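You operate a simulated robot arm through the tools that you are given. There is no shell and no other tool.

You run a simulated robot arm. Do the job below in one go: nothing can be reset, and whatever is moved stays where it is left.

JOB
Set the holder stand up in the colour on the card.
Fine: loosen the screw, lay the other ring on the desk, slide the ring of that colour down the bar, tighten, and stand the sleeve in the clip. Set down upright: what you pick out.
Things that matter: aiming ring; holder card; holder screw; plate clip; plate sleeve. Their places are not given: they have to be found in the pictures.

Only the result counts: the job must be done as asked and must still hold three seconds after the hand-in. Knocking over, shifting, dropping, spilling or breaking anything else fails it.

ROBOT AND FRAMES
A 7-joint arm with a two-finger parallel gripper, fixed in place. Base frame: the origin is at the foot of the arm, x ahead of it, y to its left, z up. Readings come in mm, rad, newtons and seconds.
With the tool pointing down near the work surface it reaches from about 380 to 880 mm from the base axis. Its first joint turns from -0.297 to 2.199 rad. Payload 1.57 kg.
The TCP is the grasp point between the finger pads, 30 mm short of the fingertips. In the tool frame z runs along the fingers and y along their closing line. The gripper opens to 80 mm. The fingers are 17 mm wide and 12 mm thick; the gripper's body (40 by 82 mm) begins 80 mm behind the TCP.
Orientation is that of the tool frame in the base frame, as a unit quaternion [w, x, y, z]. With the fingers straight down and closing along the base's y, the tool's x points along the base's -x, its y along +y and its z along -z.

CONTROLS
- The arm moves only by the tool servo_tool. Its argument "moves" is a list of rows, each a list of 7 numbers: the shift along the base's x, y, z in mm, then the turn, a rotation vector about the base's x, y, z in rad, then the closure, from 0 (fully open) to 1 (shut). In form: [[dx, dy, dz, wx, wy, wz, jaw], ...]. A call has 1 to 20 rows; each row is the pose to reach, as a shift and turn from the pose commanded when the call began. A row lasts 0.2 s, in which the tool goes at most 50 mm and 0.15 rad; a call with a longer step from one row to the next is refused whole, and so is a gripper value outside its range. Where a pose cannot be reached the arm comes as near as it can. A force on the tool above 90 N (or 10 N above the force at the start of the call, whichever is more), or a blocked arm, ends the call early, and 0.2 s more pass. Each finger travels about 45 mm/s and halts on what it meets, pressing with about 34 N; the grip force reading is that of the motor and also rises with nothing between the fingers. The clock runs only during rows and for 0.2 s after the last one: add rows that repeat a pose to give the fingers time. The reply holds the time, the measured pose of the TCP, the force on the tool along the base axes, the opening and the grip force, in the units named above and with some noise, with the torque about the TCP (base axes, N m) and any sound that the robot's microphone picked up.
- Cameras (640 x 400 px; columns grow to the right, rows downward): "scene" is fixed at [219.1, -650.9, 1654.7]; the picture's right is [0.72, -0.69, 0.00], its down [-0.52, -0.54, -0.66] and it looks along [0.46, 0.48, -0.75] (base axes); focal length 295 px, centre (320, 200). "wrist" rides on the gripper at [72, -7, -122] in the tool frame; the picture's right is [0.09, 1.00, 0.00], its down [-0.84, 0.08, -0.54] and it looks along [-0.54, 0.05, 0.84] (tool axes); focal length 238 px, centre (320, 200).
- snapshot(camera): a new picture of that camera. No time passes.
- move_column(by): slides the trunk up (or, below 0, down) by that many mm; the arm rides with it, the base frame stays. It gives what a move gives, with no picture.
- locate(camera, pixels): there is no depth. For up to 12 entries [column, row, z] of the newest picture of that camera ("zoom" is the newest enlarged one), the place [x, y] in the base frame at which the ray of that pixel passes the height z, good to about 2 mm. No time passes.
- enlarge(camera, box): a new picture of the part [left, top, right, bottom] of that camera's present view, enlarged. No time passes.
- job_done(): hands the job in; it is judged then, once.

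Leave the gripper open and the arm clear of the work at the hand-in unless told otherwise.

The tools are called by a JSON object that holds its "method" and its "body". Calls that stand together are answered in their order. servo_tool: Moves the arm, as the interface text tells. Its arguments: {"type":"object","properties":{"moves":{"type":"array"}},"required":["moves"]} The other tools are called the same way: move_column (by) slides the trunk up or down; snapshot (camera) takes a picture; locate (camera, pixels) gives the place at which the rays of pixels pass given heights; enlarge (camera, box) takes an enlarged picture of a part of a camera's view; job_done () hands the job in.

At the start:

```text
t: 0.0
ee_pos: [512.3, -25.9, 1291.8]
tool_rot: [0.0, 0.0, 1.0, 0.0]
ft_force: [-0.1, -0.4, 0.7]
moment: [0.02, 0.04, 0.0]
gripper_width: 80.0
grasp_force: 0.0
trunk travel left (down, up): [-600.0, 190.0]
```

scene: 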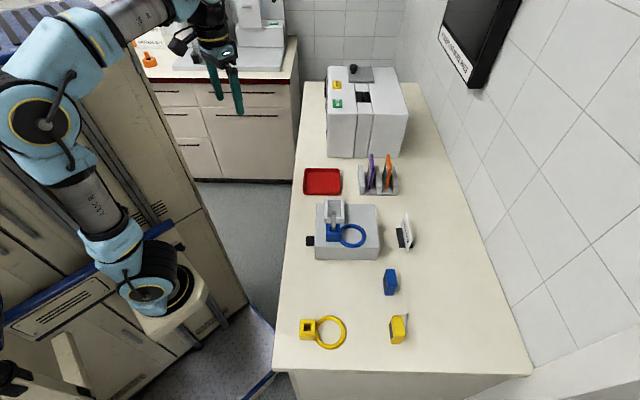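
wrist: 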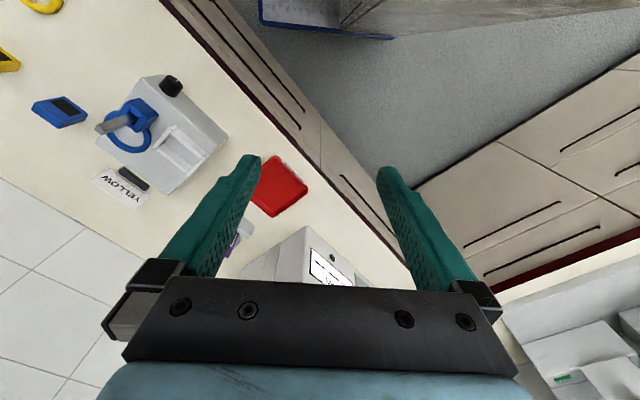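

The wrist picture shows a card that seems to read "YELLOW", at about (120,185). I see a holder stand with a blue ring, a yellow ring on the desk, and blue and yellow blocks. I'll enlarge both views to look more closely.

{"method": "enlarge", "body": {"camera": "scene", "box": [280, 180, 430, 274]}}

{"method": "enlarge", "body": {"camera": "scene", "box": [280, 260, 430, 354]}}

{"method": "enlarge", "body": {"camera": "wrist", "box": [0, 60, 240, 210]}}

{"method": "enlarge", "body": {"camera": "scene", "box": [290, 60, 420, 210]}}

```text
4.26 times, centred on (355, 227) of scene
```

zoom: 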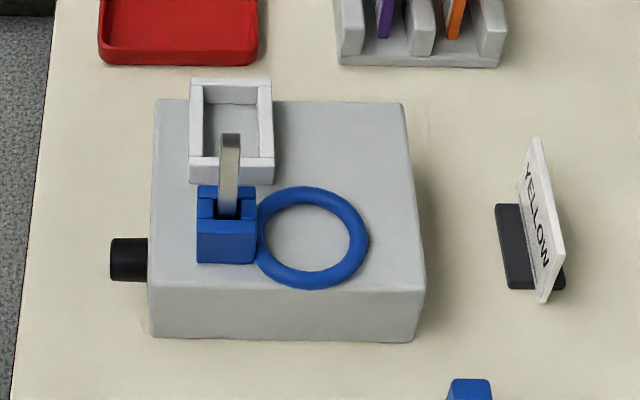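

```text
4.26 times, centred on (355, 307) of scene
```

zoom: 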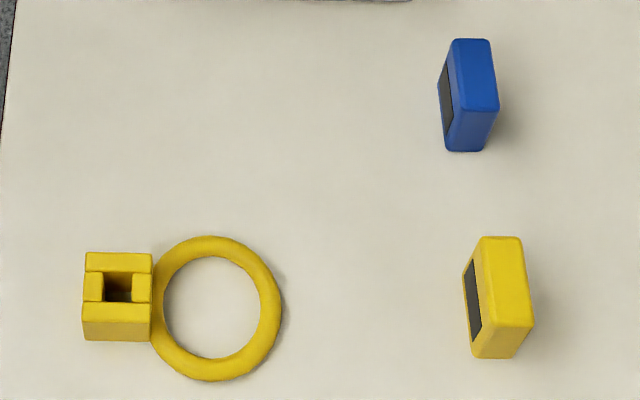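

```text
2.67 times, centred on (120, 135) of wrist
```

zoom: 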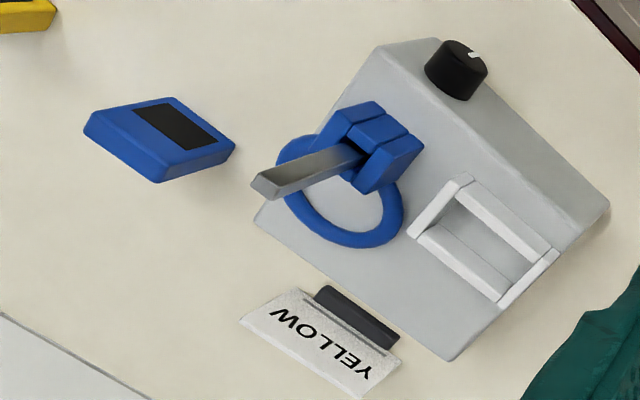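

```text
2.67 times, centred on (355, 135) of scene
```

zoom: 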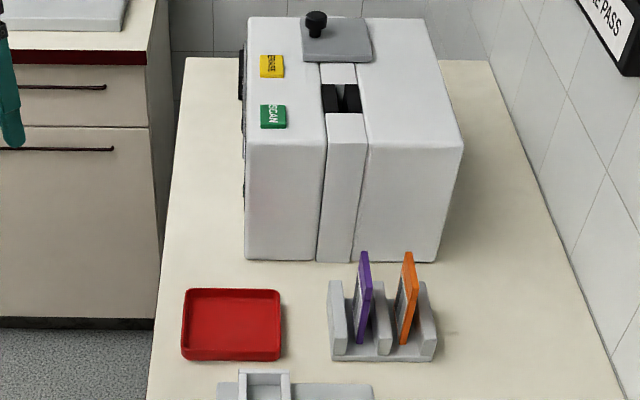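

The card reads YELLOW, so the blue ring comes off and the yellow ring and yellow sleeve go on. To get the heights, I'll locate matching points in both cameras at several z values: the knob, the bar tip, and the corners of the blue sleeve and the clip.

{"method": "locate", "body": {"camera": "scene", "pixels": [[310, 241, 700], [310, 241, 800], [310, 241, 900], [334, 212, 700], [334, 212, 800], [334, 212, 900], [409, 251, 700], [409, 251, 800], [409, 251, 900]]}}

{"method": "locate", "body": {"camera": "wrist", "pixels": [[171, 85.5, 700], [171, 85.5, 800], [171, 85.5, 900], [99, 130, 700], [99, 130, 800], [99, 130, 900], [93, 180, 700], [93, 180, 800], [93, 180, 900]]}}

```text
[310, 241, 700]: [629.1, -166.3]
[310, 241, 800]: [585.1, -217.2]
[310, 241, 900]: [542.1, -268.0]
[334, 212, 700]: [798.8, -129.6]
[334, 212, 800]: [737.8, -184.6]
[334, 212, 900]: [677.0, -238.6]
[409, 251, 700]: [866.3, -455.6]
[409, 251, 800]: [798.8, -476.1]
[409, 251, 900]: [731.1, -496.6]
```

```text
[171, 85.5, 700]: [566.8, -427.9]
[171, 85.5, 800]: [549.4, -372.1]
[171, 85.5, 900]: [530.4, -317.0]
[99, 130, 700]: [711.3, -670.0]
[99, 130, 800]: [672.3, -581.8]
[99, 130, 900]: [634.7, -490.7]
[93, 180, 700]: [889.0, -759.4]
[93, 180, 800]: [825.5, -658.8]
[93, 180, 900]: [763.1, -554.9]
```

By triangulation the knob is near (522,-292,946) and the bar tip near (570,-333,1074). I'll move the arm toward -y at its present height, staying high, to get a better wrist view and pin down the desk height.

{"method": "servo_tool", "body": {"moves": [[0, -50, 0, 0, 0, 0, 0], [0, -100, 0, 0, 0, 0, 0], [0, -150, 0, 0, 0, 0, 0], [0, -200, 0, 0, 0, 0, 0], [0, -250, 0, 0, 0, 0, 0], [0, -300, 0, 0, 0, 0, 0], [0, -300, 0, 0, 0, 0, 0]]}}

{"method": "snapshot", "body": {"camera": "wrist"}}

{"method": "snapshot", "body": {"camera": "scene"}}

```text
t: 1.6
ee_pos: [511.9, -325.8, 1290.8]
tool_rot: [0.0, 0.001, 1.0, 0.001]
ft_force: [0.3, -0.4, 0.3]
moment: [-0.02, -0.01, -0.01]
gripper_width: 80.2
grasp_force: 0.0
trunk travel left (down, up): [-600.0, 190.0]
```

```text
taken
```

wrist: 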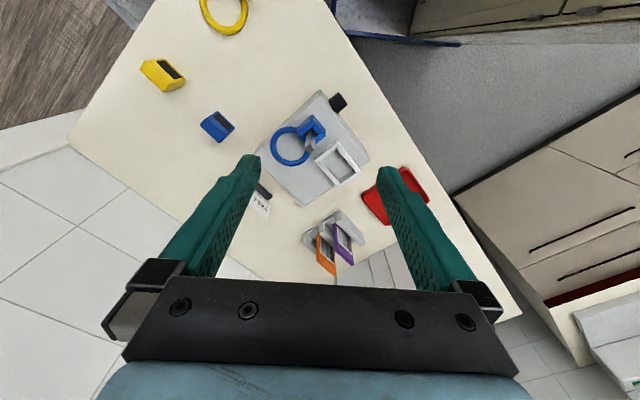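

```text
taken
```

scene: 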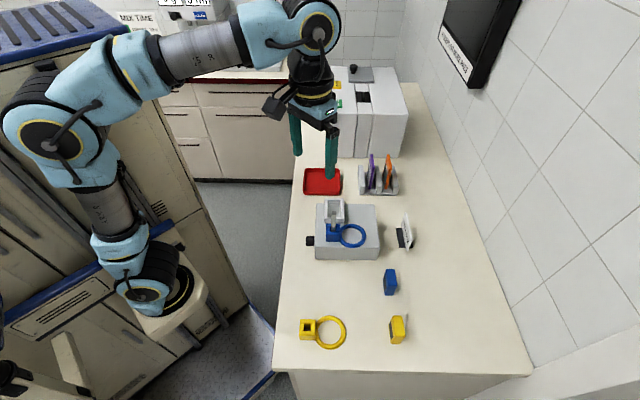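

I now have a better view of the stand. I'll enlarge the part of the wrist picture with the stand and the sleeves.

{"method": "enlarge", "body": {"camera": "wrist", "box": [240, 80, 400, 220]}}

{"method": "enlarge", "body": {"camera": "wrist", "box": [120, 0, 280, 150]}}

{"method": "locate", "body": {"camera": "scene", "pixels": [[313, 240, 900], [313, 240, 950], [274, 370, 900], [274, 370, 850], [316, 260, 900], [316, 260, 850], [378, 259, 900], [378, 259, 850]]}}

{"method": "locate", "body": {"camera": "wrist", "pixels": [[340, 100, 900], [340, 100, 950], [428, 175, 900], [428, 175, 850], [425, 200, 900], [425, 200, 850]]}}

```text
2.86 times, centred on (320, 150) of wrist
```

zoom: 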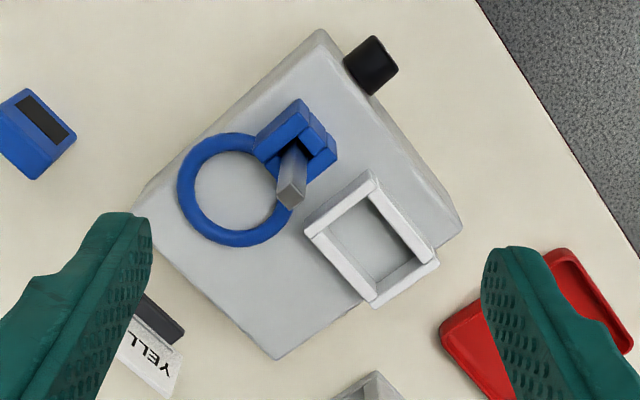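

```text
2.67 times, centred on (200, 75) of wrist
```

zoom: 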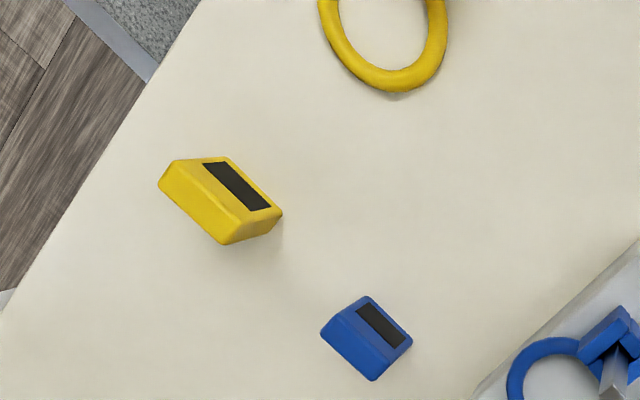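

```text
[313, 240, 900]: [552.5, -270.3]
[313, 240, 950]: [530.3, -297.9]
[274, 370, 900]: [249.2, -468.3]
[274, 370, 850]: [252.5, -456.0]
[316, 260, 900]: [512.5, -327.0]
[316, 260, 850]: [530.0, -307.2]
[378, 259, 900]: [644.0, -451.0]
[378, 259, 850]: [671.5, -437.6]
```

```text
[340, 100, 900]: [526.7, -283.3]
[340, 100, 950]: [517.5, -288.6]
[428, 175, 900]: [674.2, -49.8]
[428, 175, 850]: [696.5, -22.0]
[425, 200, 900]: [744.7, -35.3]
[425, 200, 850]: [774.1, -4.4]
```

I'll triangulate the base's bottom corners against the scene view.

{"method": "enlarge", "body": {"camera": "wrist", "box": [240, 80, 400, 220]}}

{"method": "locate", "body": {"camera": "zoom", "pixels": [[319, 30, 900], [319, 30, 950], [134, 212, 900], [134, 212, 950], [463, 226, 900], [463, 226, 950], [277, 358, 900], [277, 358, 950], [290, 192, 1000], [290, 192, 1050], [290, 192, 1100]]}}

{"method": "enlarge", "body": {"camera": "scene", "box": [295, 190, 425, 274]}}

```text
2.86 times, centred on (320, 150) of wrist
```

zoom: 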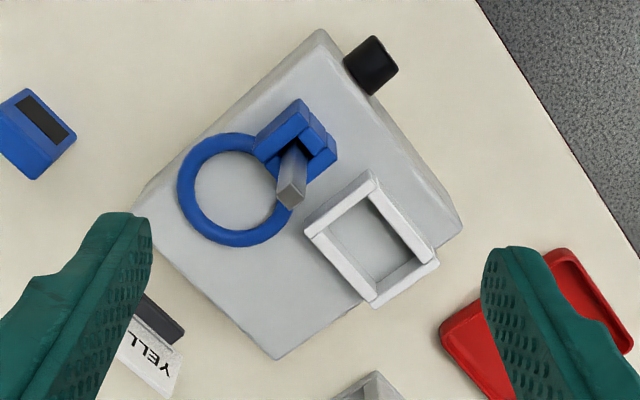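

```text
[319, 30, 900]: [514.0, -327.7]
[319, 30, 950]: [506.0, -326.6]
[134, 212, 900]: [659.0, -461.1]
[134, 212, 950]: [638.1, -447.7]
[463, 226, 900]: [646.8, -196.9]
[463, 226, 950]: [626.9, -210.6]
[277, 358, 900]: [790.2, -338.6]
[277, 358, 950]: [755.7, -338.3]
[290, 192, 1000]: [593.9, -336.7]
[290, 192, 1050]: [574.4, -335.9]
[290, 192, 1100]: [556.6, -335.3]
```

```text
4.76 times, centred on (360, 232) of scene
```

zoom: 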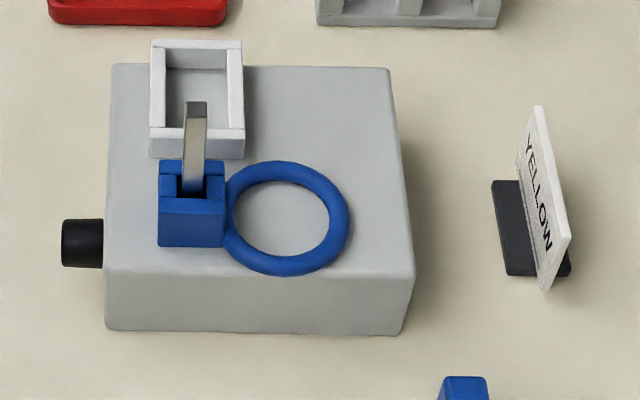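

Both views agree that the desk is at z≈900, with the base turned about -44° (u≈[0.72,-0.69], v≈[0.69,0.72]). The knob faces -u. I'll turn the tool by -0.764 rad and come down to a close viewing position behind the stand.

{"method": "servo_tool", "body": {"moves": [[-3, 13, -19, 0, 0, -0.128, 0], [-6, 25, -37, 0, 0, -0.256, 0], [-10, 38, -56, 0, 0, -0.384, 0], [-13, 50, -74, 0, 0, -0.512, 0], [-16, 63, -92, 0, 0, -0.64, 0], [-19, 75, -110, 0, 0, -0.764, 0], [-19, 75, -110, 0, 0, -0.764, 0]]}}

{"method": "snapshot", "body": {"camera": "wrist"}}

{"method": "snapshot", "body": {"camera": "scene"}}

```text
t: 3.2
ee_pos: [492.3, -249.7, 1181.5]
tool_rot: [-0.001, 0.373, 0.928, 0.001]
ft_force: [0.0, 0.5, 0.4]
moment: [0.0, -0.03, 0.0]
gripper_width: 79.9
grasp_force: 0.0
trunk travel left (down, up): [-600.0, 190.0]
```

```text
taken
```

wrist: 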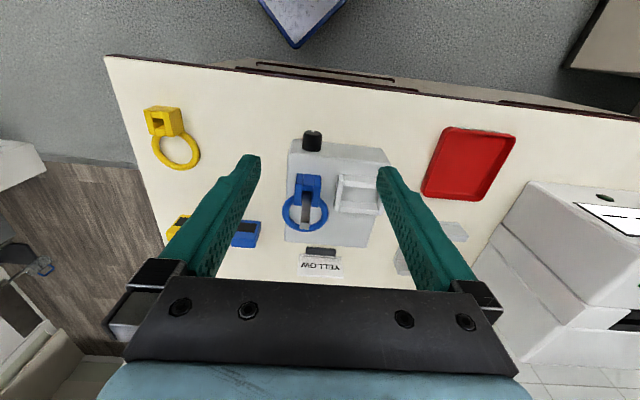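

```text
taken
```

scene: 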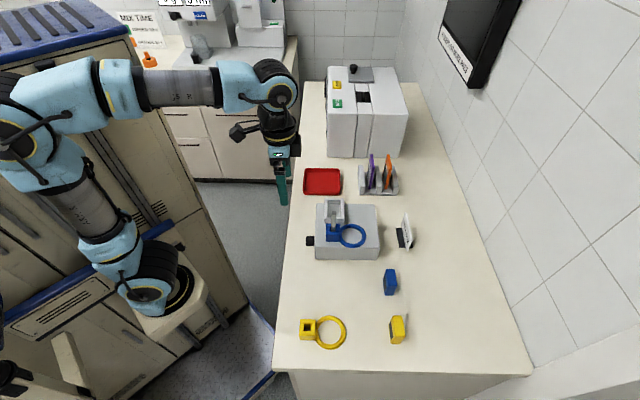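

Now I'll enlarge the stand region and the yellow items.

{"method": "enlarge", "body": {"camera": "wrist", "box": [270, 125, 398, 205]}}

{"method": "enlarge", "body": {"camera": "wrist", "box": [120, 90, 280, 190]}}

{"method": "enlarge", "body": {"camera": "wrist", "box": [260, 165, 400, 285]}}

```text
5.00 times, centred on (334, 165) of wrist
```

zoom: 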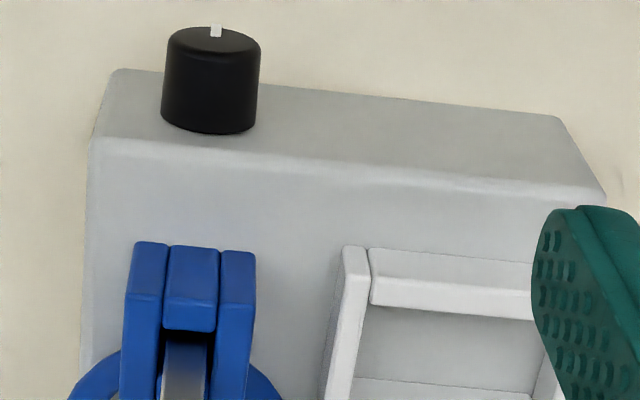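

```text
4.00 times, centred on (200, 140) of wrist
```

zoom: 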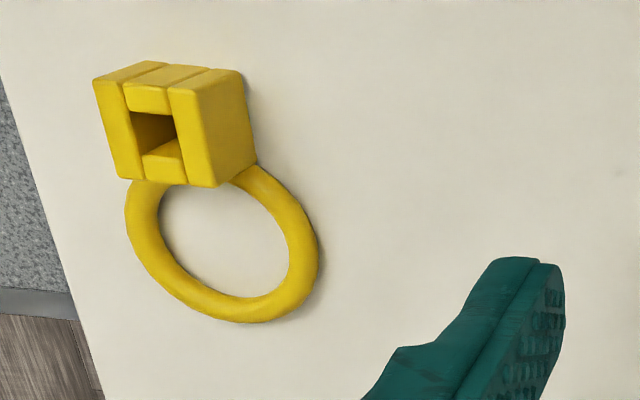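

```text
3.33 times, centred on (330, 225) of wrist
```

zoom: 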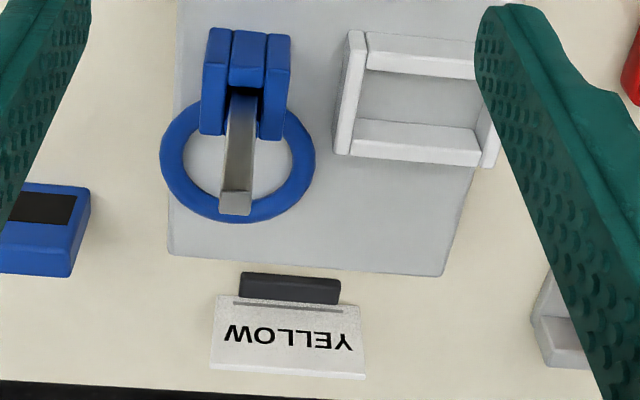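

I'll triangulate the block, bar, clip and knob accurately, using a new zoom from each camera.

{"method": "enlarge", "body": {"camera": "scene", "box": [300, 192, 380, 242]}}

{"method": "locate", "body": {"camera": "scene", "pixels": [[347.5, 319.5, 900], [347.5, 345, 900], [300, 340, 900], [398.5, 343, 900], [391, 343.5, 900], [385, 294, 900], [395, 295.5, 900], [316, 344, 900]]}}

```text
8.00 times, centred on (340, 217) of scene
```

zoom: 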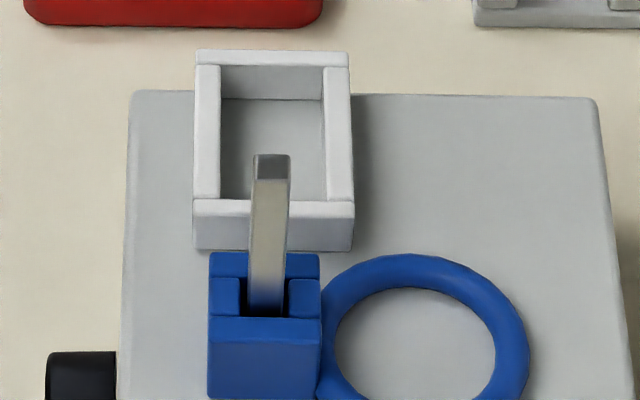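

```text
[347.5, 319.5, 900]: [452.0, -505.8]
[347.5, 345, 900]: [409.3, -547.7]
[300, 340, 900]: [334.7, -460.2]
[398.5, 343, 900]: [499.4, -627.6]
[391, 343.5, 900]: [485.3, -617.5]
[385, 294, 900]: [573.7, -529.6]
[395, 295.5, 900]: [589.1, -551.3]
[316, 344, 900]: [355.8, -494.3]
```

I'll zoom in on the block in the wrist view to get its corners, and locate scene-zoom points at candidate heights.

{"method": "locate", "body": {"camera": "zoom", "pixels": [[272, 168, 1050], [272, 168, 1100], [209, 318, 950], [209, 318, 1000], [320, 318, 950], [320, 318, 1000], [209, 253, 1000], [320, 253, 1000], [195, 50, 1000], [348, 52, 1000], [193, 200, 1000], [354, 203, 1000]]}}

{"method": "enlarge", "body": {"camera": "wrist", "box": [280, 165, 344, 237]}}

```text
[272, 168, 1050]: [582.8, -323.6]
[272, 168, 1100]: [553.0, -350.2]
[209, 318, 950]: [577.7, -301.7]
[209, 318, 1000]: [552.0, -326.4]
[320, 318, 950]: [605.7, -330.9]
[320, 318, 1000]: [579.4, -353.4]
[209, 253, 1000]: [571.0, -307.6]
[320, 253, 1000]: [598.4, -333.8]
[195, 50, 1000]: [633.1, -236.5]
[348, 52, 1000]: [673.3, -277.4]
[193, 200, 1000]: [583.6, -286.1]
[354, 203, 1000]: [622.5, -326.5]
```

```text
5.56 times, centred on (312, 201) of wrist
```

zoom: 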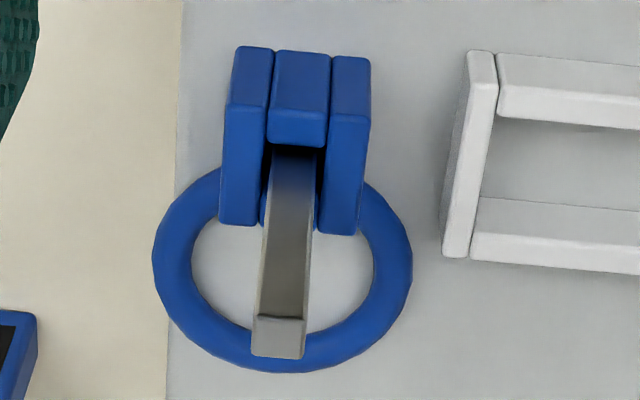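

Now I'll locate these wrist-zoom points at several heights to intersect them with the scene rays.

{"method": "locate", "body": {"camera": "zoom", "pixels": [[279, 338, 1050], [279, 338, 1100], [225, 107, 950], [225, 107, 1000], [369, 117, 950], [369, 117, 1000], [219, 222, 1000], [355, 232, 1000], [480, 52, 1000], [480, 52, 950], [457, 255, 1000], [457, 255, 950]]}}

```text
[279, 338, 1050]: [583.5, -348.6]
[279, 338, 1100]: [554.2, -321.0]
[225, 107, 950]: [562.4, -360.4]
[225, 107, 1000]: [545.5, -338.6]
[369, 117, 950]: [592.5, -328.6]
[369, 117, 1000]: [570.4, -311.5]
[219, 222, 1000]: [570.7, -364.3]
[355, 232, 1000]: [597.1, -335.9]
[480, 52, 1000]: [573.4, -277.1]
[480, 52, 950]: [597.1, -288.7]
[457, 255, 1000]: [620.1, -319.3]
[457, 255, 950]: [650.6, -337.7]
```

The results so far:
- Bar centre is (569.5,-336), with its top at z≈1073.
- The blue block is about 37×37 mm, with its top at z≈1004.
- The clip top is at z≈990, with a gap of about 25 mm to the block.

Next come the knob and the box height.

{"method": "enlarge", "body": {"camera": "scene", "box": [296, 220, 344, 268]}}

{"method": "locate", "body": {"camera": "zoom", "pixels": [[200, 100, 940], [200, 100, 920]]}}

{"method": "enlarge", "body": {"camera": "wrist", "box": [284, 120, 348, 160]}}

```text
8.33 times, centred on (320, 244) of scene
```

zoom: 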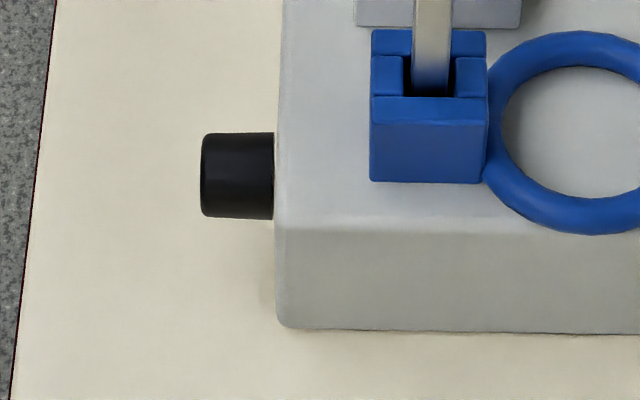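

```text
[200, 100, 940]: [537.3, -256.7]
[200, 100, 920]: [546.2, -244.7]
```

```text
10.00 times, centred on (316, 140) of wrist
```

zoom: 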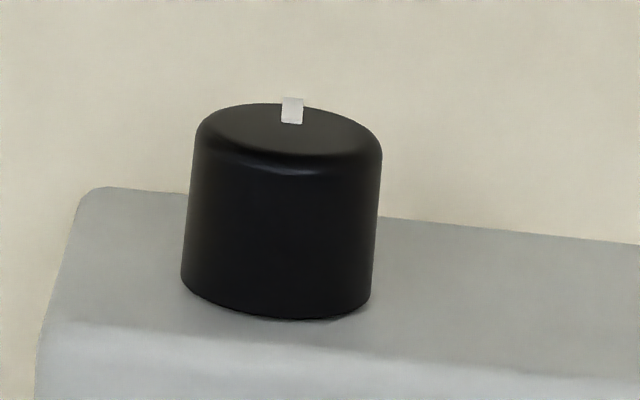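

{"method": "locate", "body": {"camera": "zoom", "pixels": [[289, 136, 920], [289, 136, 940], [277, 300, 920], [277, 300, 940], [92, 188, 900], [92, 188, 920], [40, 345, 950], [40, 345, 970], [195, 136, 930], [382, 150, 930]]}}

{"method": "enlarge", "body": {"camera": "scene", "box": [296, 220, 344, 268]}}

{"method": "locate", "body": {"camera": "zoom", "pixels": [[201, 175, 920], [201, 175, 940], [275, 176, 920], [275, 176, 940], [282, 226, 950], [282, 226, 970], [282, 324, 900], [49, 100, 900], [20, 300, 900]]}}

```text
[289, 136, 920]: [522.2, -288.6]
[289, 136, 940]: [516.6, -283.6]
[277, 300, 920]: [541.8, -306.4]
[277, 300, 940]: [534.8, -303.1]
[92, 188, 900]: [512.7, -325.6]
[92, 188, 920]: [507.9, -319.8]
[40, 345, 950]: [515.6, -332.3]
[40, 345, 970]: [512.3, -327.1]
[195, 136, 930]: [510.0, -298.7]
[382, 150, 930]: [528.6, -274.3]
```

```text
8.33 times, centred on (320, 244) of scene
```

zoom: 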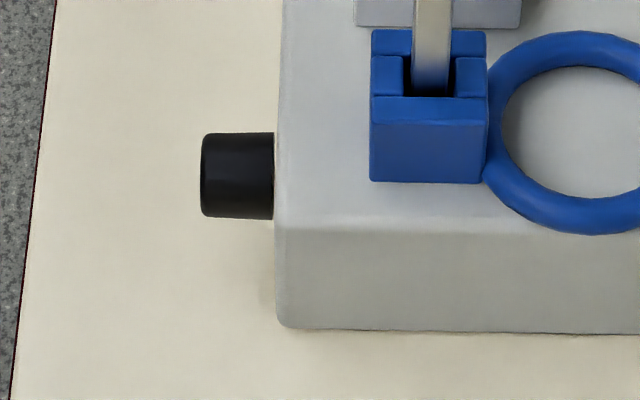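

```text
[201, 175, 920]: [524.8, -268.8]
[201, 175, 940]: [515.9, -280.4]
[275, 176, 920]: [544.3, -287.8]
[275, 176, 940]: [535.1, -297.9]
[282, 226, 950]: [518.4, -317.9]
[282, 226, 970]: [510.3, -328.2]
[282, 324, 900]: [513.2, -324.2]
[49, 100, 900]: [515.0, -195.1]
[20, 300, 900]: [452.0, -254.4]
```

Knob axis: the outer end is at (515,-282.5,943), with a diameter of about 29 and a length of about 25, pointing along u. It lines up with the bar. The box top is at z≈969.

To turn the knob, the tool must lie horizontal along +u. I'll tilt it while still high and off the desk edge, with the camera toward -v and the jaw half open.

{"method": "servo_tool", "body": {"moves": [[-3, 2, 0, -0.114, -0.002, 0.081, 0.1], [-6, 5, 0, -0.228, -0.004, 0.161, 0.2], [-9, 7, 0, -0.342, -0.006, 0.242, 0.3], [-13, 9, 0, -0.456, -0.008, 0.322, 0.375], [-16, 11, 0, -0.57, -0.01, 0.403, 0.375], [-19, 14, 0, -0.684, -0.012, 0.484, 0.375], [-22, 16, 0, -0.798, -0.014, 0.564, 0.375], [-25, 18, 0, -0.911, -0.015, 0.645, 0.375], [-28, 20, 0, -1.025, -0.017, 0.725, 0.375], [-31, 23, 0, -1.139, -0.019, 0.806, 0.375], [-34, 25, 0, -1.253, -0.021, 0.887, 0.375], [-38, 27, 0, -1.367, -0.023, 0.967, 0.375], [-41, 30, 0, -1.481, -0.025, 1.048, 0.375], [-44, 32, 0, -1.595, -0.027, 1.128, 0.375], [-47, 34, 0, -1.709, -0.029, 1.209, 0.375], [-47, 34, 0, -1.709, -0.029, 1.209, 0.375]]}}

{"method": "snapshot", "body": {"camera": "scene"}}

{"method": "snapshot", "body": {"camera": "wrist"}}

```text
t: 6.6
ee_pos: [509.6, -173.7, 1224.3]
tool_rot: [-0.274, 0.278, -0.651, 0.651]
ft_force: [-0.2, -0.5, -0.5]
moment: [-0.02, 0.0, -0.01]
gripper_width: 49.9
grasp_force: 0.0
out of reach, approached as far as the arm can: row 8, 9, 10, 11, 12, 13, 14, 15, 16
trunk travel left (down, up): [-600.0, 190.0]
```

```text
taken
```

scene: 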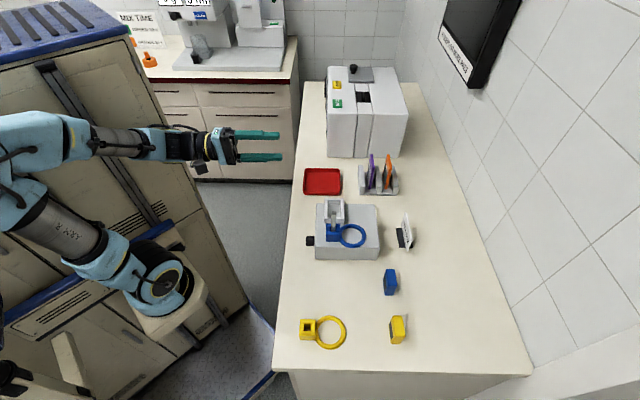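

```text
taken
```

wrist: 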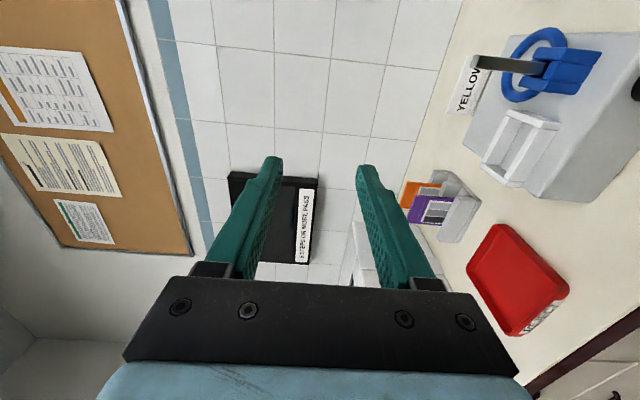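

The orientation is right (tool z along u), but the position couldn't be reached this high up: TCP is at (510,-174,1224). I'll send a zero-shift row to learn which pose the shifts refer to.

{"method": "servo_tool", "body": {"moves": [[0, 0, 0, 0, 0, 0, 0.375]]}}

```text
t: 7.0
ee_pos: [508.9, -174.2, 1223.9]
tool_rot: [-0.274, 0.278, -0.651, 0.651]
ft_force: [0.1, 0.1, 0.6]
moment: [-0.01, 0.0, 0.01]
gripper_width: 50.0
grasp_force: 0.0
trunk travel left (down, up): [-600.0, 190.0]
```

The reference is the reached pose. I'll lower the tool along this line while backing off slightly to -u, and see how reach changes with height.

{"method": "servo_tool", "body": {"moves": [[-7, 7, -20, 0, 0, 0, 0.375], [-14, 14, -40, 0, 0, 0, 0.375], [-14, 14, -60, 0, 0, 0, 0.375], [-14, 14, -80, 0, 0, 0, 0.375], [-14, 14, -100, 0, 0, 0, 0.375], [-14, 14, -120, 0, 0, 0, 0.375], [-14, 14, -140, 0, 0, 0, 0.375], [-14, 14, -160, 0, 0, 0, 0.375], [-14, 14, -160, 0, 0, 0, 0.375]]}}

{"method": "snapshot", "body": {"camera": "scene"}}

```text
t: 9.2
ee_pos: [561.3, -156.2, 1080.8]
tool_rot: [-0.247, 0.235, -0.661, 0.668]
ft_force: [0.9, 0.7, -0.4]
moment: [-0.02, 0.01, 0.04]
gripper_width: 49.9
grasp_force: 0.1
out of reach, approached as far as the arm can: row 1, 2, 3, 4, 5, 6, 7, 8, 9
trunk travel left (down, up): [-600.0, 190.0]
stopped in row 9: the arm was blocked; the commanded pose is now the measured one
```

```text
taken
```

scene: 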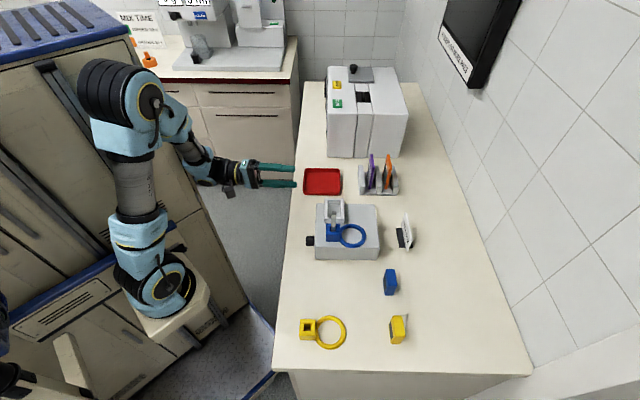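

The arm hits a limit: the wrist is too close to the base at this relative height. I'll estimate the shoulder and elbow heights from the scene picture.

{"method": "locate", "body": {"camera": "scene", "pixels": [[170, 290, 600], [170, 290, 800], [170, 290, 1000], [138, 235, 800], [138, 235, 1000], [138, 235, 1200], [130, 100, 1200], [130, 100, 1400], [205, 165, 1100], [205, 165, 1200]]}}

```text
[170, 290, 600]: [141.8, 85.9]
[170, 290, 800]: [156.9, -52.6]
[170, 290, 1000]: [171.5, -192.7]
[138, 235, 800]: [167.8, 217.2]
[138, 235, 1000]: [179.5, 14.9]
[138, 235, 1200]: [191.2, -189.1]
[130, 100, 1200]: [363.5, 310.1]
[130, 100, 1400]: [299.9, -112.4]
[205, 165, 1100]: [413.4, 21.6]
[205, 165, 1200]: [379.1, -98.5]
```

The forearm points down too steeply for a horizontal tool, so the shoulder should sit lower relative to the tool. I'll lift the tool back up first and then lower the trunk.

{"method": "servo_tool", "body": {"moves": [[-6, -2, 20, 0, 0, 0, 0.375], [-12, -5, 40, 0, 0, 0, 0.375], [-18, -7, 60, 0, 0, 0, 0.375], [-24, -9, 80, 0, 0, 0, 0.375], [-30, -11, 100, 0, 0, 0, 0.375], [-36, -13, 120, 0, 0, 0, 0.375], [-42, -15, 140, 0, 0, 0, 0.375], [-48, -17, 160, 0, 0, 0, 0.375], [-48, -17, 180, 0, 0, 0, 0.375], [-48, -17, 200, 0, 0, 0, 0.375], [-48, -17, 220, 0, 0, 0, 0.375], [-48, -17, 240, 0, 0, 0, 0.375], [-48, -17, 240, 0, 0, 0, 0.375]]}}

{"method": "snapshot", "body": {"camera": "scene"}}

```text
t: 12.2
ee_pos: [517.6, -178.0, 1307.0]
tool_rot: [-0.227, 0.241, -0.665, 0.669]
ft_force: [-0.7, 0.8, 0.6]
moment: [0.0, -0.02, -0.01]
gripper_width: 50.0
grasp_force: 0.0
out of reach, approached as far as the arm can: row 10, 11, 12, 13
trunk travel left (down, up): [-600.0, 190.0]
stopped in row 13: the arm was blocked; the commanded pose is now the measured one
```

```text
taken
```

scene: 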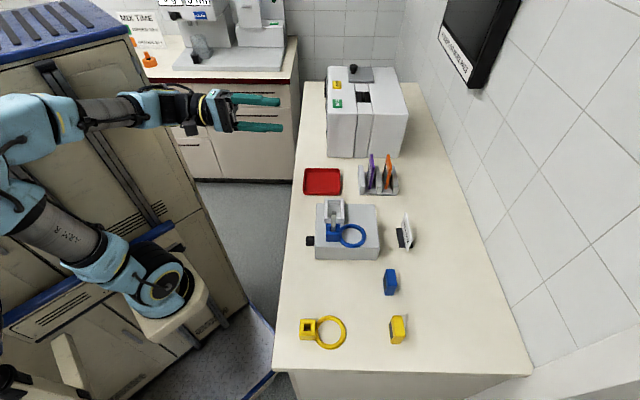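

Horizontal gripping isn't workable here. I can grip the knob from above instead: tool down, closing along v, leaning about the knob axis to turn it. I'll rotate back to tool-down first.

{"method": "servo_tool", "body": {"moves": [[0, 0, 0, 0.112, -0.006, -0.075, 0.375], [0, 0, 0, 0.225, -0.012, -0.15, 0.375], [0, 0, 0, 0.337, -0.019, -0.225, 0.375], [-2, -6, -5, 0.45, -0.025, -0.301, 0.375], [-4, -12, -10, 0.562, -0.031, -0.376, 0.375], [-6, -18, -15, 0.674, -0.037, -0.451, 0.375], [-8, -24, -20, 0.787, -0.043, -0.526, 0.375], [-10, -30, -25, 0.899, -0.049, -0.601, 0.375], [-12, -36, -30, 1.012, -0.056, -0.676, 0.375], [-14, -42, -35, 1.124, -0.062, -0.751, 0.375], [-16, -48, -40, 1.236, -0.068, -0.826, 0.375], [-18, -54, -45, 1.349, -0.074, -0.902, 0.375], [-21, -60, -50, 1.461, -0.08, -0.977, 0.375], [-23, -66, -54, 1.574, -0.087, -1.052, 0.375], [-25, -72, -57, 1.686, -0.093, -1.127, 0.375], [-25, -72, -57, 1.686, -0.093, -1.127, 0.375]]}}

{"method": "snapshot", "body": {"camera": "scene"}}

```text
t: 15.6
ee_pos: [496.5, -235.6, 1251.5]
tool_rot: [0.005, 0.374, 0.927, -0.006]
ft_force: [0.1, -1.0, -0.4]
moment: [0.02, 0.01, 0.0]
gripper_width: 50.0
grasp_force: 0.0
trunk travel left (down, up): [-600.0, 190.0]
```

```text
taken
```

scene: 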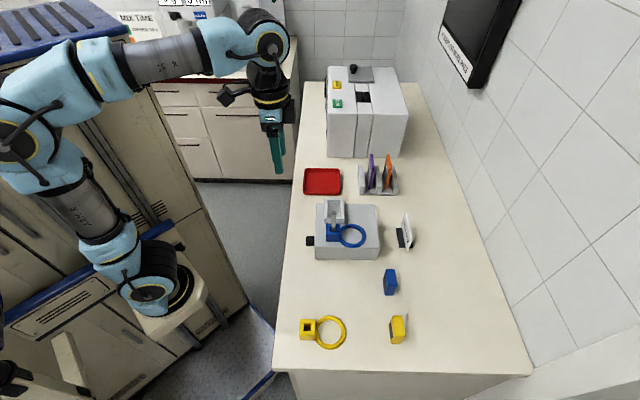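

I'm back to tool-down. I'll move above the knob at (523,-291,1120), then test the lean about u by +1.0 rad in free air.

{"method": "servo_tool", "body": {"moves": [[5, -11, -30, 0.015, 0.005, 0, 0.375], [10, -22, -60, 0.015, 0.005, 0, 0.375], [15, -33, -90, 0.015, 0.005, 0, 0.375], [21, -44, -115, 0.015, 0.005, 0, 0.375], [27, -55, -131, 0.015, 0.005, 0, 0.375], [27, -55, -131, 0.015, 0.005, 0, 0.375]]}}

{"method": "servo_tool", "body": {"moves": [[0, 0, 0, 0.101, -0.097, 0, 0.375], [0, 0, 0, 0.202, -0.194, 0, 0.375], [0, 0, 0, 0.302, -0.29, 0, 0.375], [0, 0, 0, 0.403, -0.388, 0, 0.375], [0, 0, 0, 0.504, -0.485, 0, 0.375], [0, 0, 0, 0.605, -0.582, 0, 0.375], [0, 0, 0, 0.719, -0.695, 0, 0.375], [0, 0, 0, 0.719, -0.695, 0, 0.375]]}}

{"method": "snapshot", "body": {"camera": "scene"}}

```text
t: 17.0
ee_pos: [523.4, -291.0, 1120.0]
tool_rot: [0.0, 0.374, 0.928, 0.0]
ft_force: [0.4, 0.4, -0.1]
moment: [-0.02, -0.02, -0.03]
gripper_width: 50.2
grasp_force: 0.1
trunk travel left (down, up): [-600.0, 190.0]
```

```text
refused: row 7 steps farther than a row can; nothing moved
```

```text
taken
```

scene: 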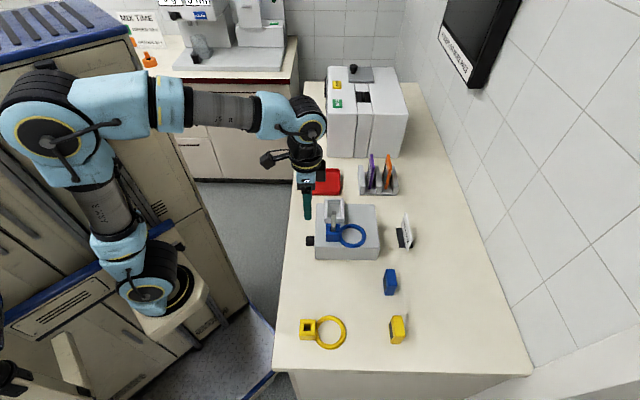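

The tool is above the knob. The lean test was refused because one step was too long, so I'll resend it with even steps.

{"method": "servo_tool", "body": {"moves": [[0, 0, 0, 0.101, -0.097, 0, 0.375], [0, 0, 0, 0.202, -0.194, 0, 0.375], [0, 0, 0, 0.302, -0.29, 0, 0.375], [0, 0, 0, 0.403, -0.388, 0, 0.375], [0, 0, 0, 0.504, -0.485, 0, 0.375], [0, 0, 0, 0.605, -0.582, 0, 0.375], [0, 0, 0, 0.705, -0.679, 0, 0.375], [0, 0, 0, 0.755, -0.727, 0, 0.375], [0, 0, 0, 0.755, -0.727, 0, 0.375]]}}

{"method": "snapshot", "body": {"camera": "scene"}}

{"method": "snapshot", "body": {"camera": "wrist"}}

```text
t: 19.0
ee_pos: [523.3, -290.6, 1119.3]
tool_rot: [0.188, 0.324, 0.803, 0.464]
ft_force: [0.5, 1.1, 0.5]
moment: [-0.02, 0.01, 0.0]
gripper_width: 50.3
grasp_force: 0.1
trunk travel left (down, up): [-600.0, 190.0]
```

```text
taken
```

scene: 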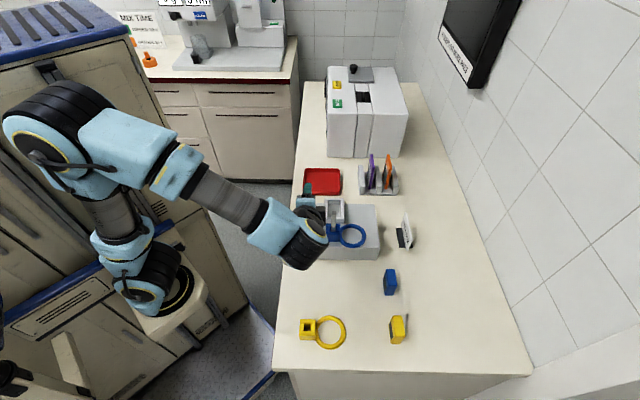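

```text
taken
```

wrist: 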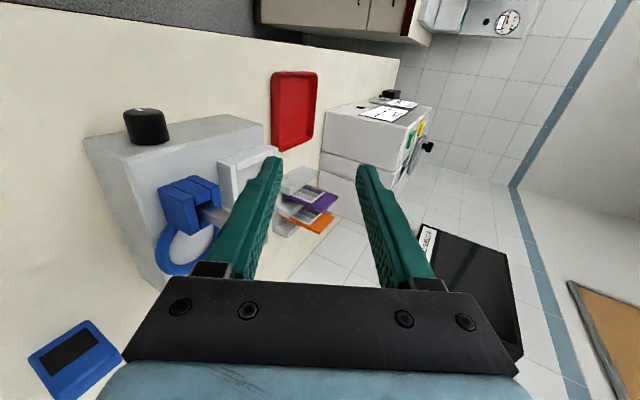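

The lean of +1.05 rad works. Now I'll test the other way, down to -1.05 rad.

{"method": "servo_tool", "body": {"moves": [[0, 0, 0, -0.101, 0.097, 0, 0.375], [0, 0, 0, -0.202, 0.194, 0, 0.375], [0, 0, 0, -0.302, 0.291, 0, 0.375], [0, 0, 0, -0.403, 0.388, 0, 0.375], [0, 0, 0, -0.504, 0.485, 0, 0.375], [0, 0, 0, -0.605, 0.582, 0, 0.375], [0, 0, 0, -0.705, 0.679, 0, 0.375], [0, 0, 0, -0.806, 0.776, 0, 0.375], [0, 0, 0, -0.907, 0.873, 0, 0.375], [0, 0, 0, -1.008, 0.97, 0, 0.375], [0, 0, 0, -1.108, 1.067, 0, 0.375], [0, 0, 0, -1.209, 1.164, 0, 0.375], [0, 0, 0, -1.31, 1.261, 0, 0.375], [0, 0, 0, -1.411, 1.358, 0, 0.375], [0, 0, 0, -1.511, 1.455, 0, 0.375], [0, 0, 0, -1.511, 1.455, 0, 0.375]]}}

{"method": "snapshot", "body": {"camera": "scene"}}

{"method": "snapshot", "body": {"camera": "wrist"}}

```text
t: 22.4
ee_pos: [523.5, -289.5, 1120.9]
tool_rot: [-0.188, 0.324, 0.802, -0.466]
ft_force: [-0.2, 0.1, 0.0]
moment: [0.0, 0.01, -0.02]
gripper_width: 50.0
grasp_force: 0.0
trunk travel left (down, up): [-600.0, 190.0]
```

```text
taken
```

scene: 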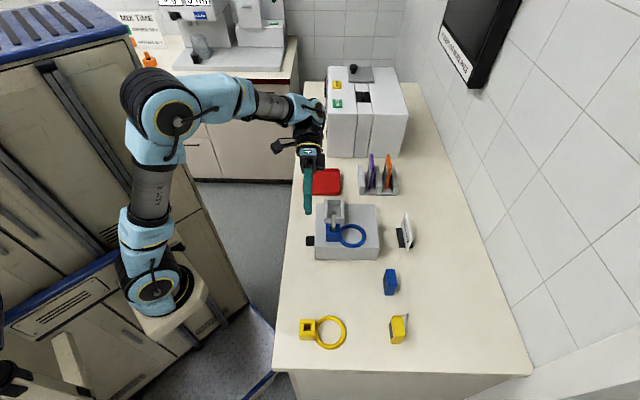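

```text
taken
```

wrist: 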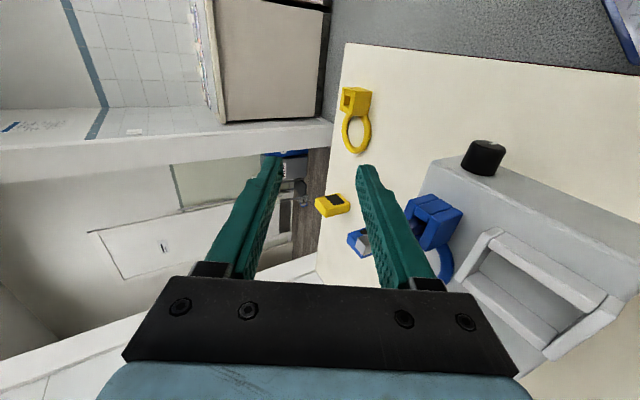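

Both leans are reachable. Before lowering, I'll check where the machine and the tray stand relative to the wrist's swing.

{"method": "locate", "body": {"camera": "scene", "pixels": [[329, 156, 900], [395, 157, 900], [327, 90, 1150], [405, 100, 1100], [304, 194, 900], [342, 170, 900], [358, 195, 900], [399, 193, 900]]}}

{"method": "enlarge", "body": {"camera": "wrist", "box": [440, 120, 540, 190]}}

```text
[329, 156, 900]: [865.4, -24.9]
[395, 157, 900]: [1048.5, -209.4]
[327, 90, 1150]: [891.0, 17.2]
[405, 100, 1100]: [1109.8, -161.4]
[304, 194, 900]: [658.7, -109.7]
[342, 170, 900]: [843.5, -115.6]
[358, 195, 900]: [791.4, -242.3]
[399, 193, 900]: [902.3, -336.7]
```

```text
5.71 times, centred on (490, 155) of wrist
```

zoom: 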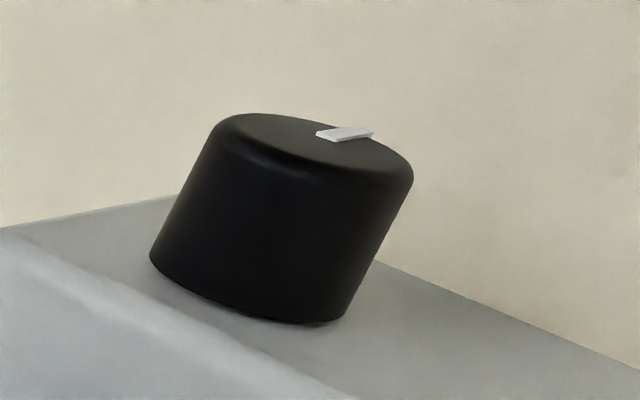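

The way is clear. I'll return to vertical over the knob at (521.8,-288.8,1120), then lower the trunk by 120 mm so that the arm keeps this well-conditioned posture near the knob.

{"method": "servo_tool", "body": {"moves": [[0, 0, 0, 0.101, -0.097, 0, 0.45], [0, 0, 0, 0.202, -0.194, 0, 0.45], [0, 0, 0, 0.302, -0.291, 0, 0.45], [0, 0, 0, 0.403, -0.388, 0, 0.45], [0, 0, 0, 0.504, -0.485, 0, 0.45], [0, 0, 0, 0.605, -0.582, 0, 0.45], [0, 0, 0, 0.705, -0.679, 0, 0.45], [-1.6, 2.0, 0, 0.755, -0.727, 0, 0.45], [-1.6, 2.0, 0, 0.755, -0.727, 0, 0.45]]}}

{"method": "move_column", "body": {"by": -120}}

{"method": "snapshot", "body": {"camera": "scene"}}

{"method": "snapshot", "body": {"camera": "wrist"}}

```text
t: 24.4
ee_pos: [521.2, -289.0, 1120.3]
tool_rot: [0.0, 0.374, 0.927, -0.001]
ft_force: [-0.1, 0.1, -1.1]
moment: [-0.01, 0.0, -0.02]
gripper_width: 43.9
grasp_force: 0.1
trunk travel left (down, up): [-600.0, 190.0]
```

```text
t: 25.9
ee_pos: [521.6, -289.0, 999.6]
tool_rot: [-0.001, 0.373, 0.928, -0.001]
ft_force: [0.3, 0.5, 0.3]
moment: [0.04, -0.01, 0.01]
gripper_width: 43.9
grasp_force: 0.1
trunk travel left (down, up): [-480.0, 310.0]
```

```text
taken
```

scene: 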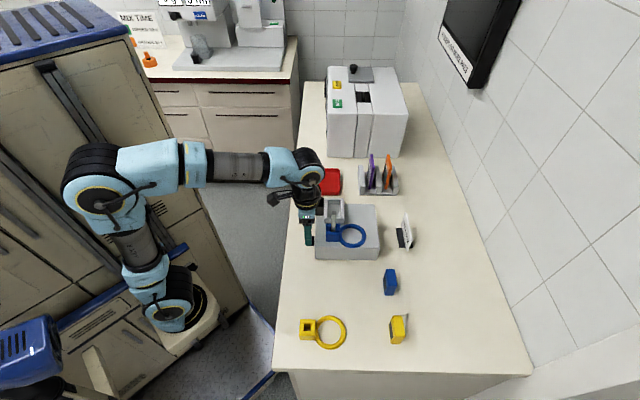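

```text
taken
```

wrist: 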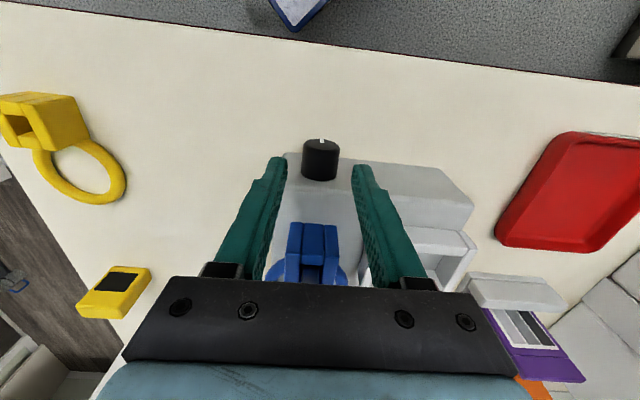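

The knob at (320,160) sits centred between the fingers. I'll descend 51 mm to z≈949 with 44 mm open.

{"method": "servo_tool", "body": {"moves": [[0, 0, -15, 0, 0, 0, 0.45], [0, 0, -30, 0, 0, 0, 0.45], [0, 0, -42, 0, 0, 0, 0.45], [0, 0, -51, 0, 0, 0, 0.45], [0, 0, -51, 0, 0, 0, 0.45]]}}

{"method": "enlarge", "body": {"camera": "wrist", "box": [220, 80, 420, 205]}}

{"method": "enlarge", "body": {"camera": "scene", "box": [270, 180, 370, 270]}}

```text
t: 27.1
ee_pos: [522.3, -288.8, 948.4]
tool_rot: [0.0, 0.373, 0.928, -0.001]
ft_force: [0.4, -0.2, 0.3]
moment: [0.0, -0.01, 0.0]
gripper_width: 43.7
grasp_force: 0.1
trunk travel left (down, up): [-480.0, 310.0]
```

```text
3.20 times, centred on (320, 142) of wrist
```

zoom: 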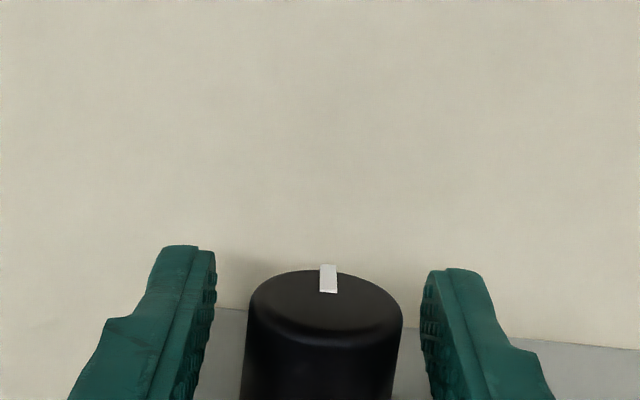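

```text
4.44 times, centred on (320, 225) of scene
```

zoom: 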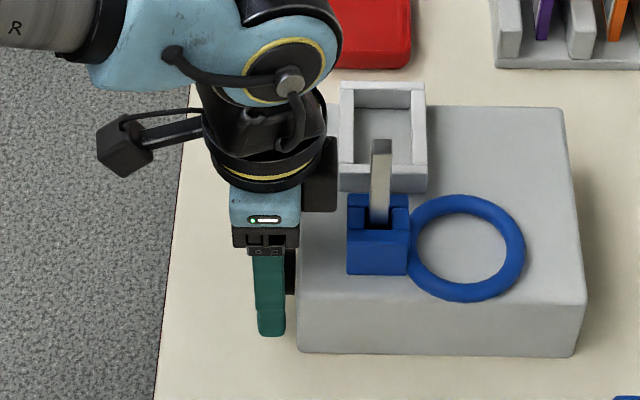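

The knob is centred (mark at the bottom, 6 o'clock). Now, still open but with the jaw narrowed to 40 mm, I'll lean to +1.04 rad about the knob axis. The loosening stroke can then run counter-clockwise as seen from the knob's end.

{"method": "servo_tool", "body": {"moves": [[0, 0, 0, 0, 0, 0, 0.5], [-0.6, -0.6, -0.1, 0.107, -0.103, 0, 0.5], [-1.2, -1.3, -0.3, 0.214, -0.206, 0, 0.5], [-1.8, -1.9, -0.6, 0.321, -0.309, 0, 0.5], [-2.3, -2.4, -1.0, 0.428, -0.412, 0, 0.5], [-2.8, -2.9, -1.6, 0.535, -0.515, 0, 0.5], [-3.2, -3.4, -2.3, 0.642, -0.618, 0, 0.5], [-3.6, -3.7, -3.0, 0.749, -0.722, 0, 0.5], [-3.6, -3.7, -3.0, 0.749, -0.722, 0, 0.5]]}}

{"method": "snapshot", "body": {"camera": "wrist"}}

{"method": "snapshot", "body": {"camera": "scene"}}

```text
t: 29.1
ee_pos: [517.1, -292.0, 945.8]
tool_rot: [0.187, 0.324, 0.805, 0.46]
ft_force: [-0.2, -0.2, 0.6]
moment: [0.0, 0.05, -0.02]
gripper_width: 39.9
grasp_force: 0.1
trunk travel left (down, up): [-480.0, 310.0]
```

```text
taken
```

wrist: 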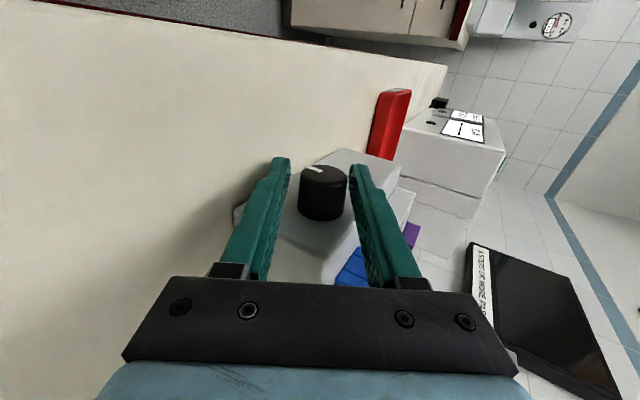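

```text
taken
```

scene: 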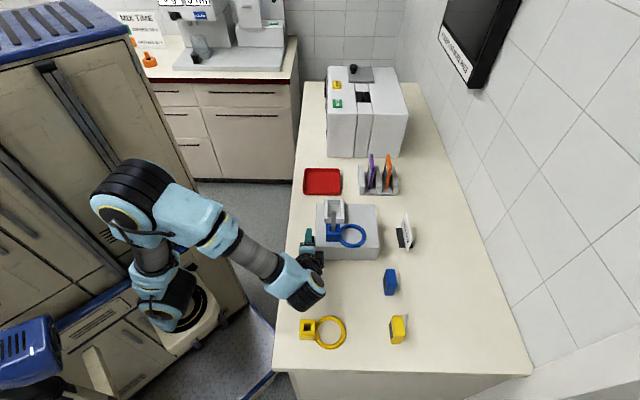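

The knob is still centred. I'll close on it.

{"method": "servo_tool", "body": {"moves": [[0, 0, 0, 0, 0, 0, 0.7], [0, 0, 0, 0, 0, 0, 0.9], [0, 0, 0, 0, 0, 0, 0.9]]}}

```text
t: 29.9
ee_pos: [518.8, -291.5, 947.5]
tool_rot: [0.187, 0.324, 0.805, 0.461]
ft_force: [9.8, 2.9, 18.2]
moment: [0.06, -0.11, 0.27]
gripper_width: 28.9
grasp_force: 29.6
trunk travel left (down, up): [-480.0, 310.0]
```

I have a grip at 28.9 mm, with about 20 N of side force because the tool was slightly off-centre along its closing line. I'll shift a couple of mm that way to relax it.

{"method": "servo_tool", "body": {"moves": [[0.9, 0.6, 2.0, 0, 0, 0, 0.9], [0.9, 0.6, 2.0, 0, 0, 0, 0.9]]}}

```text
t: 30.5
ee_pos: [518.9, -292.5, 948.6]
tool_rot: [0.184, 0.324, 0.806, 0.459]
ft_force: [5.0, 2.9, 4.6]
moment: [-0.2, -0.26, -0.32]
gripper_width: 28.7
grasp_force: 38.9
trunk travel left (down, up): [-480.0, 310.0]
```

The force has relaxed; the knob axis is at about (522.5,-288.8,945.5). Now I'll turn counter-clockwise (about -u), first by 0.6 rad, and watch the moment.

{"method": "servo_tool", "body": {"moves": [[0.2, 0.2, 0.5, -0.072, 0.069, 0, 0.9], [0.5, 0.5, 1.0, -0.144, 0.139, 0, 0.9], [0.8, 0.8, 1.4, -0.216, 0.208, 0, 0.9], [1.1, 1.2, 1.8, -0.288, 0.278, 0, 0.9], [1.5, 1.5, 2.1, -0.36, 0.347, 0, 0.9], [1.8, 1.9, 2.4, -0.432, 0.416, 0, 0.9]]}}

{"method": "enlarge", "body": {"camera": "wrist", "box": [220, 110, 420, 235]}}

```text
t: 31.9
ee_pos: [521.1, -291.5, 949.6]
tool_rot: [0.08, 0.365, 0.906, 0.201]
ft_force: [-1.7, 0.0, -12.2]
moment: [0.31, 0.37, 0.24]
gripper_width: 28.7
grasp_force: 39.3
trunk travel left (down, up): [-480.0, 310.0]
```

```text
3.20 times, centred on (320, 172) of wrist
```

zoom: 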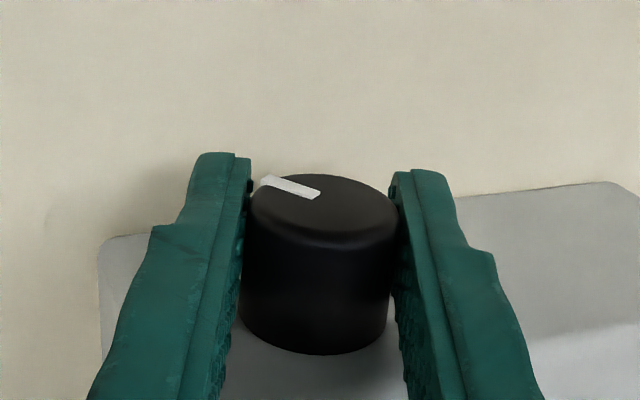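

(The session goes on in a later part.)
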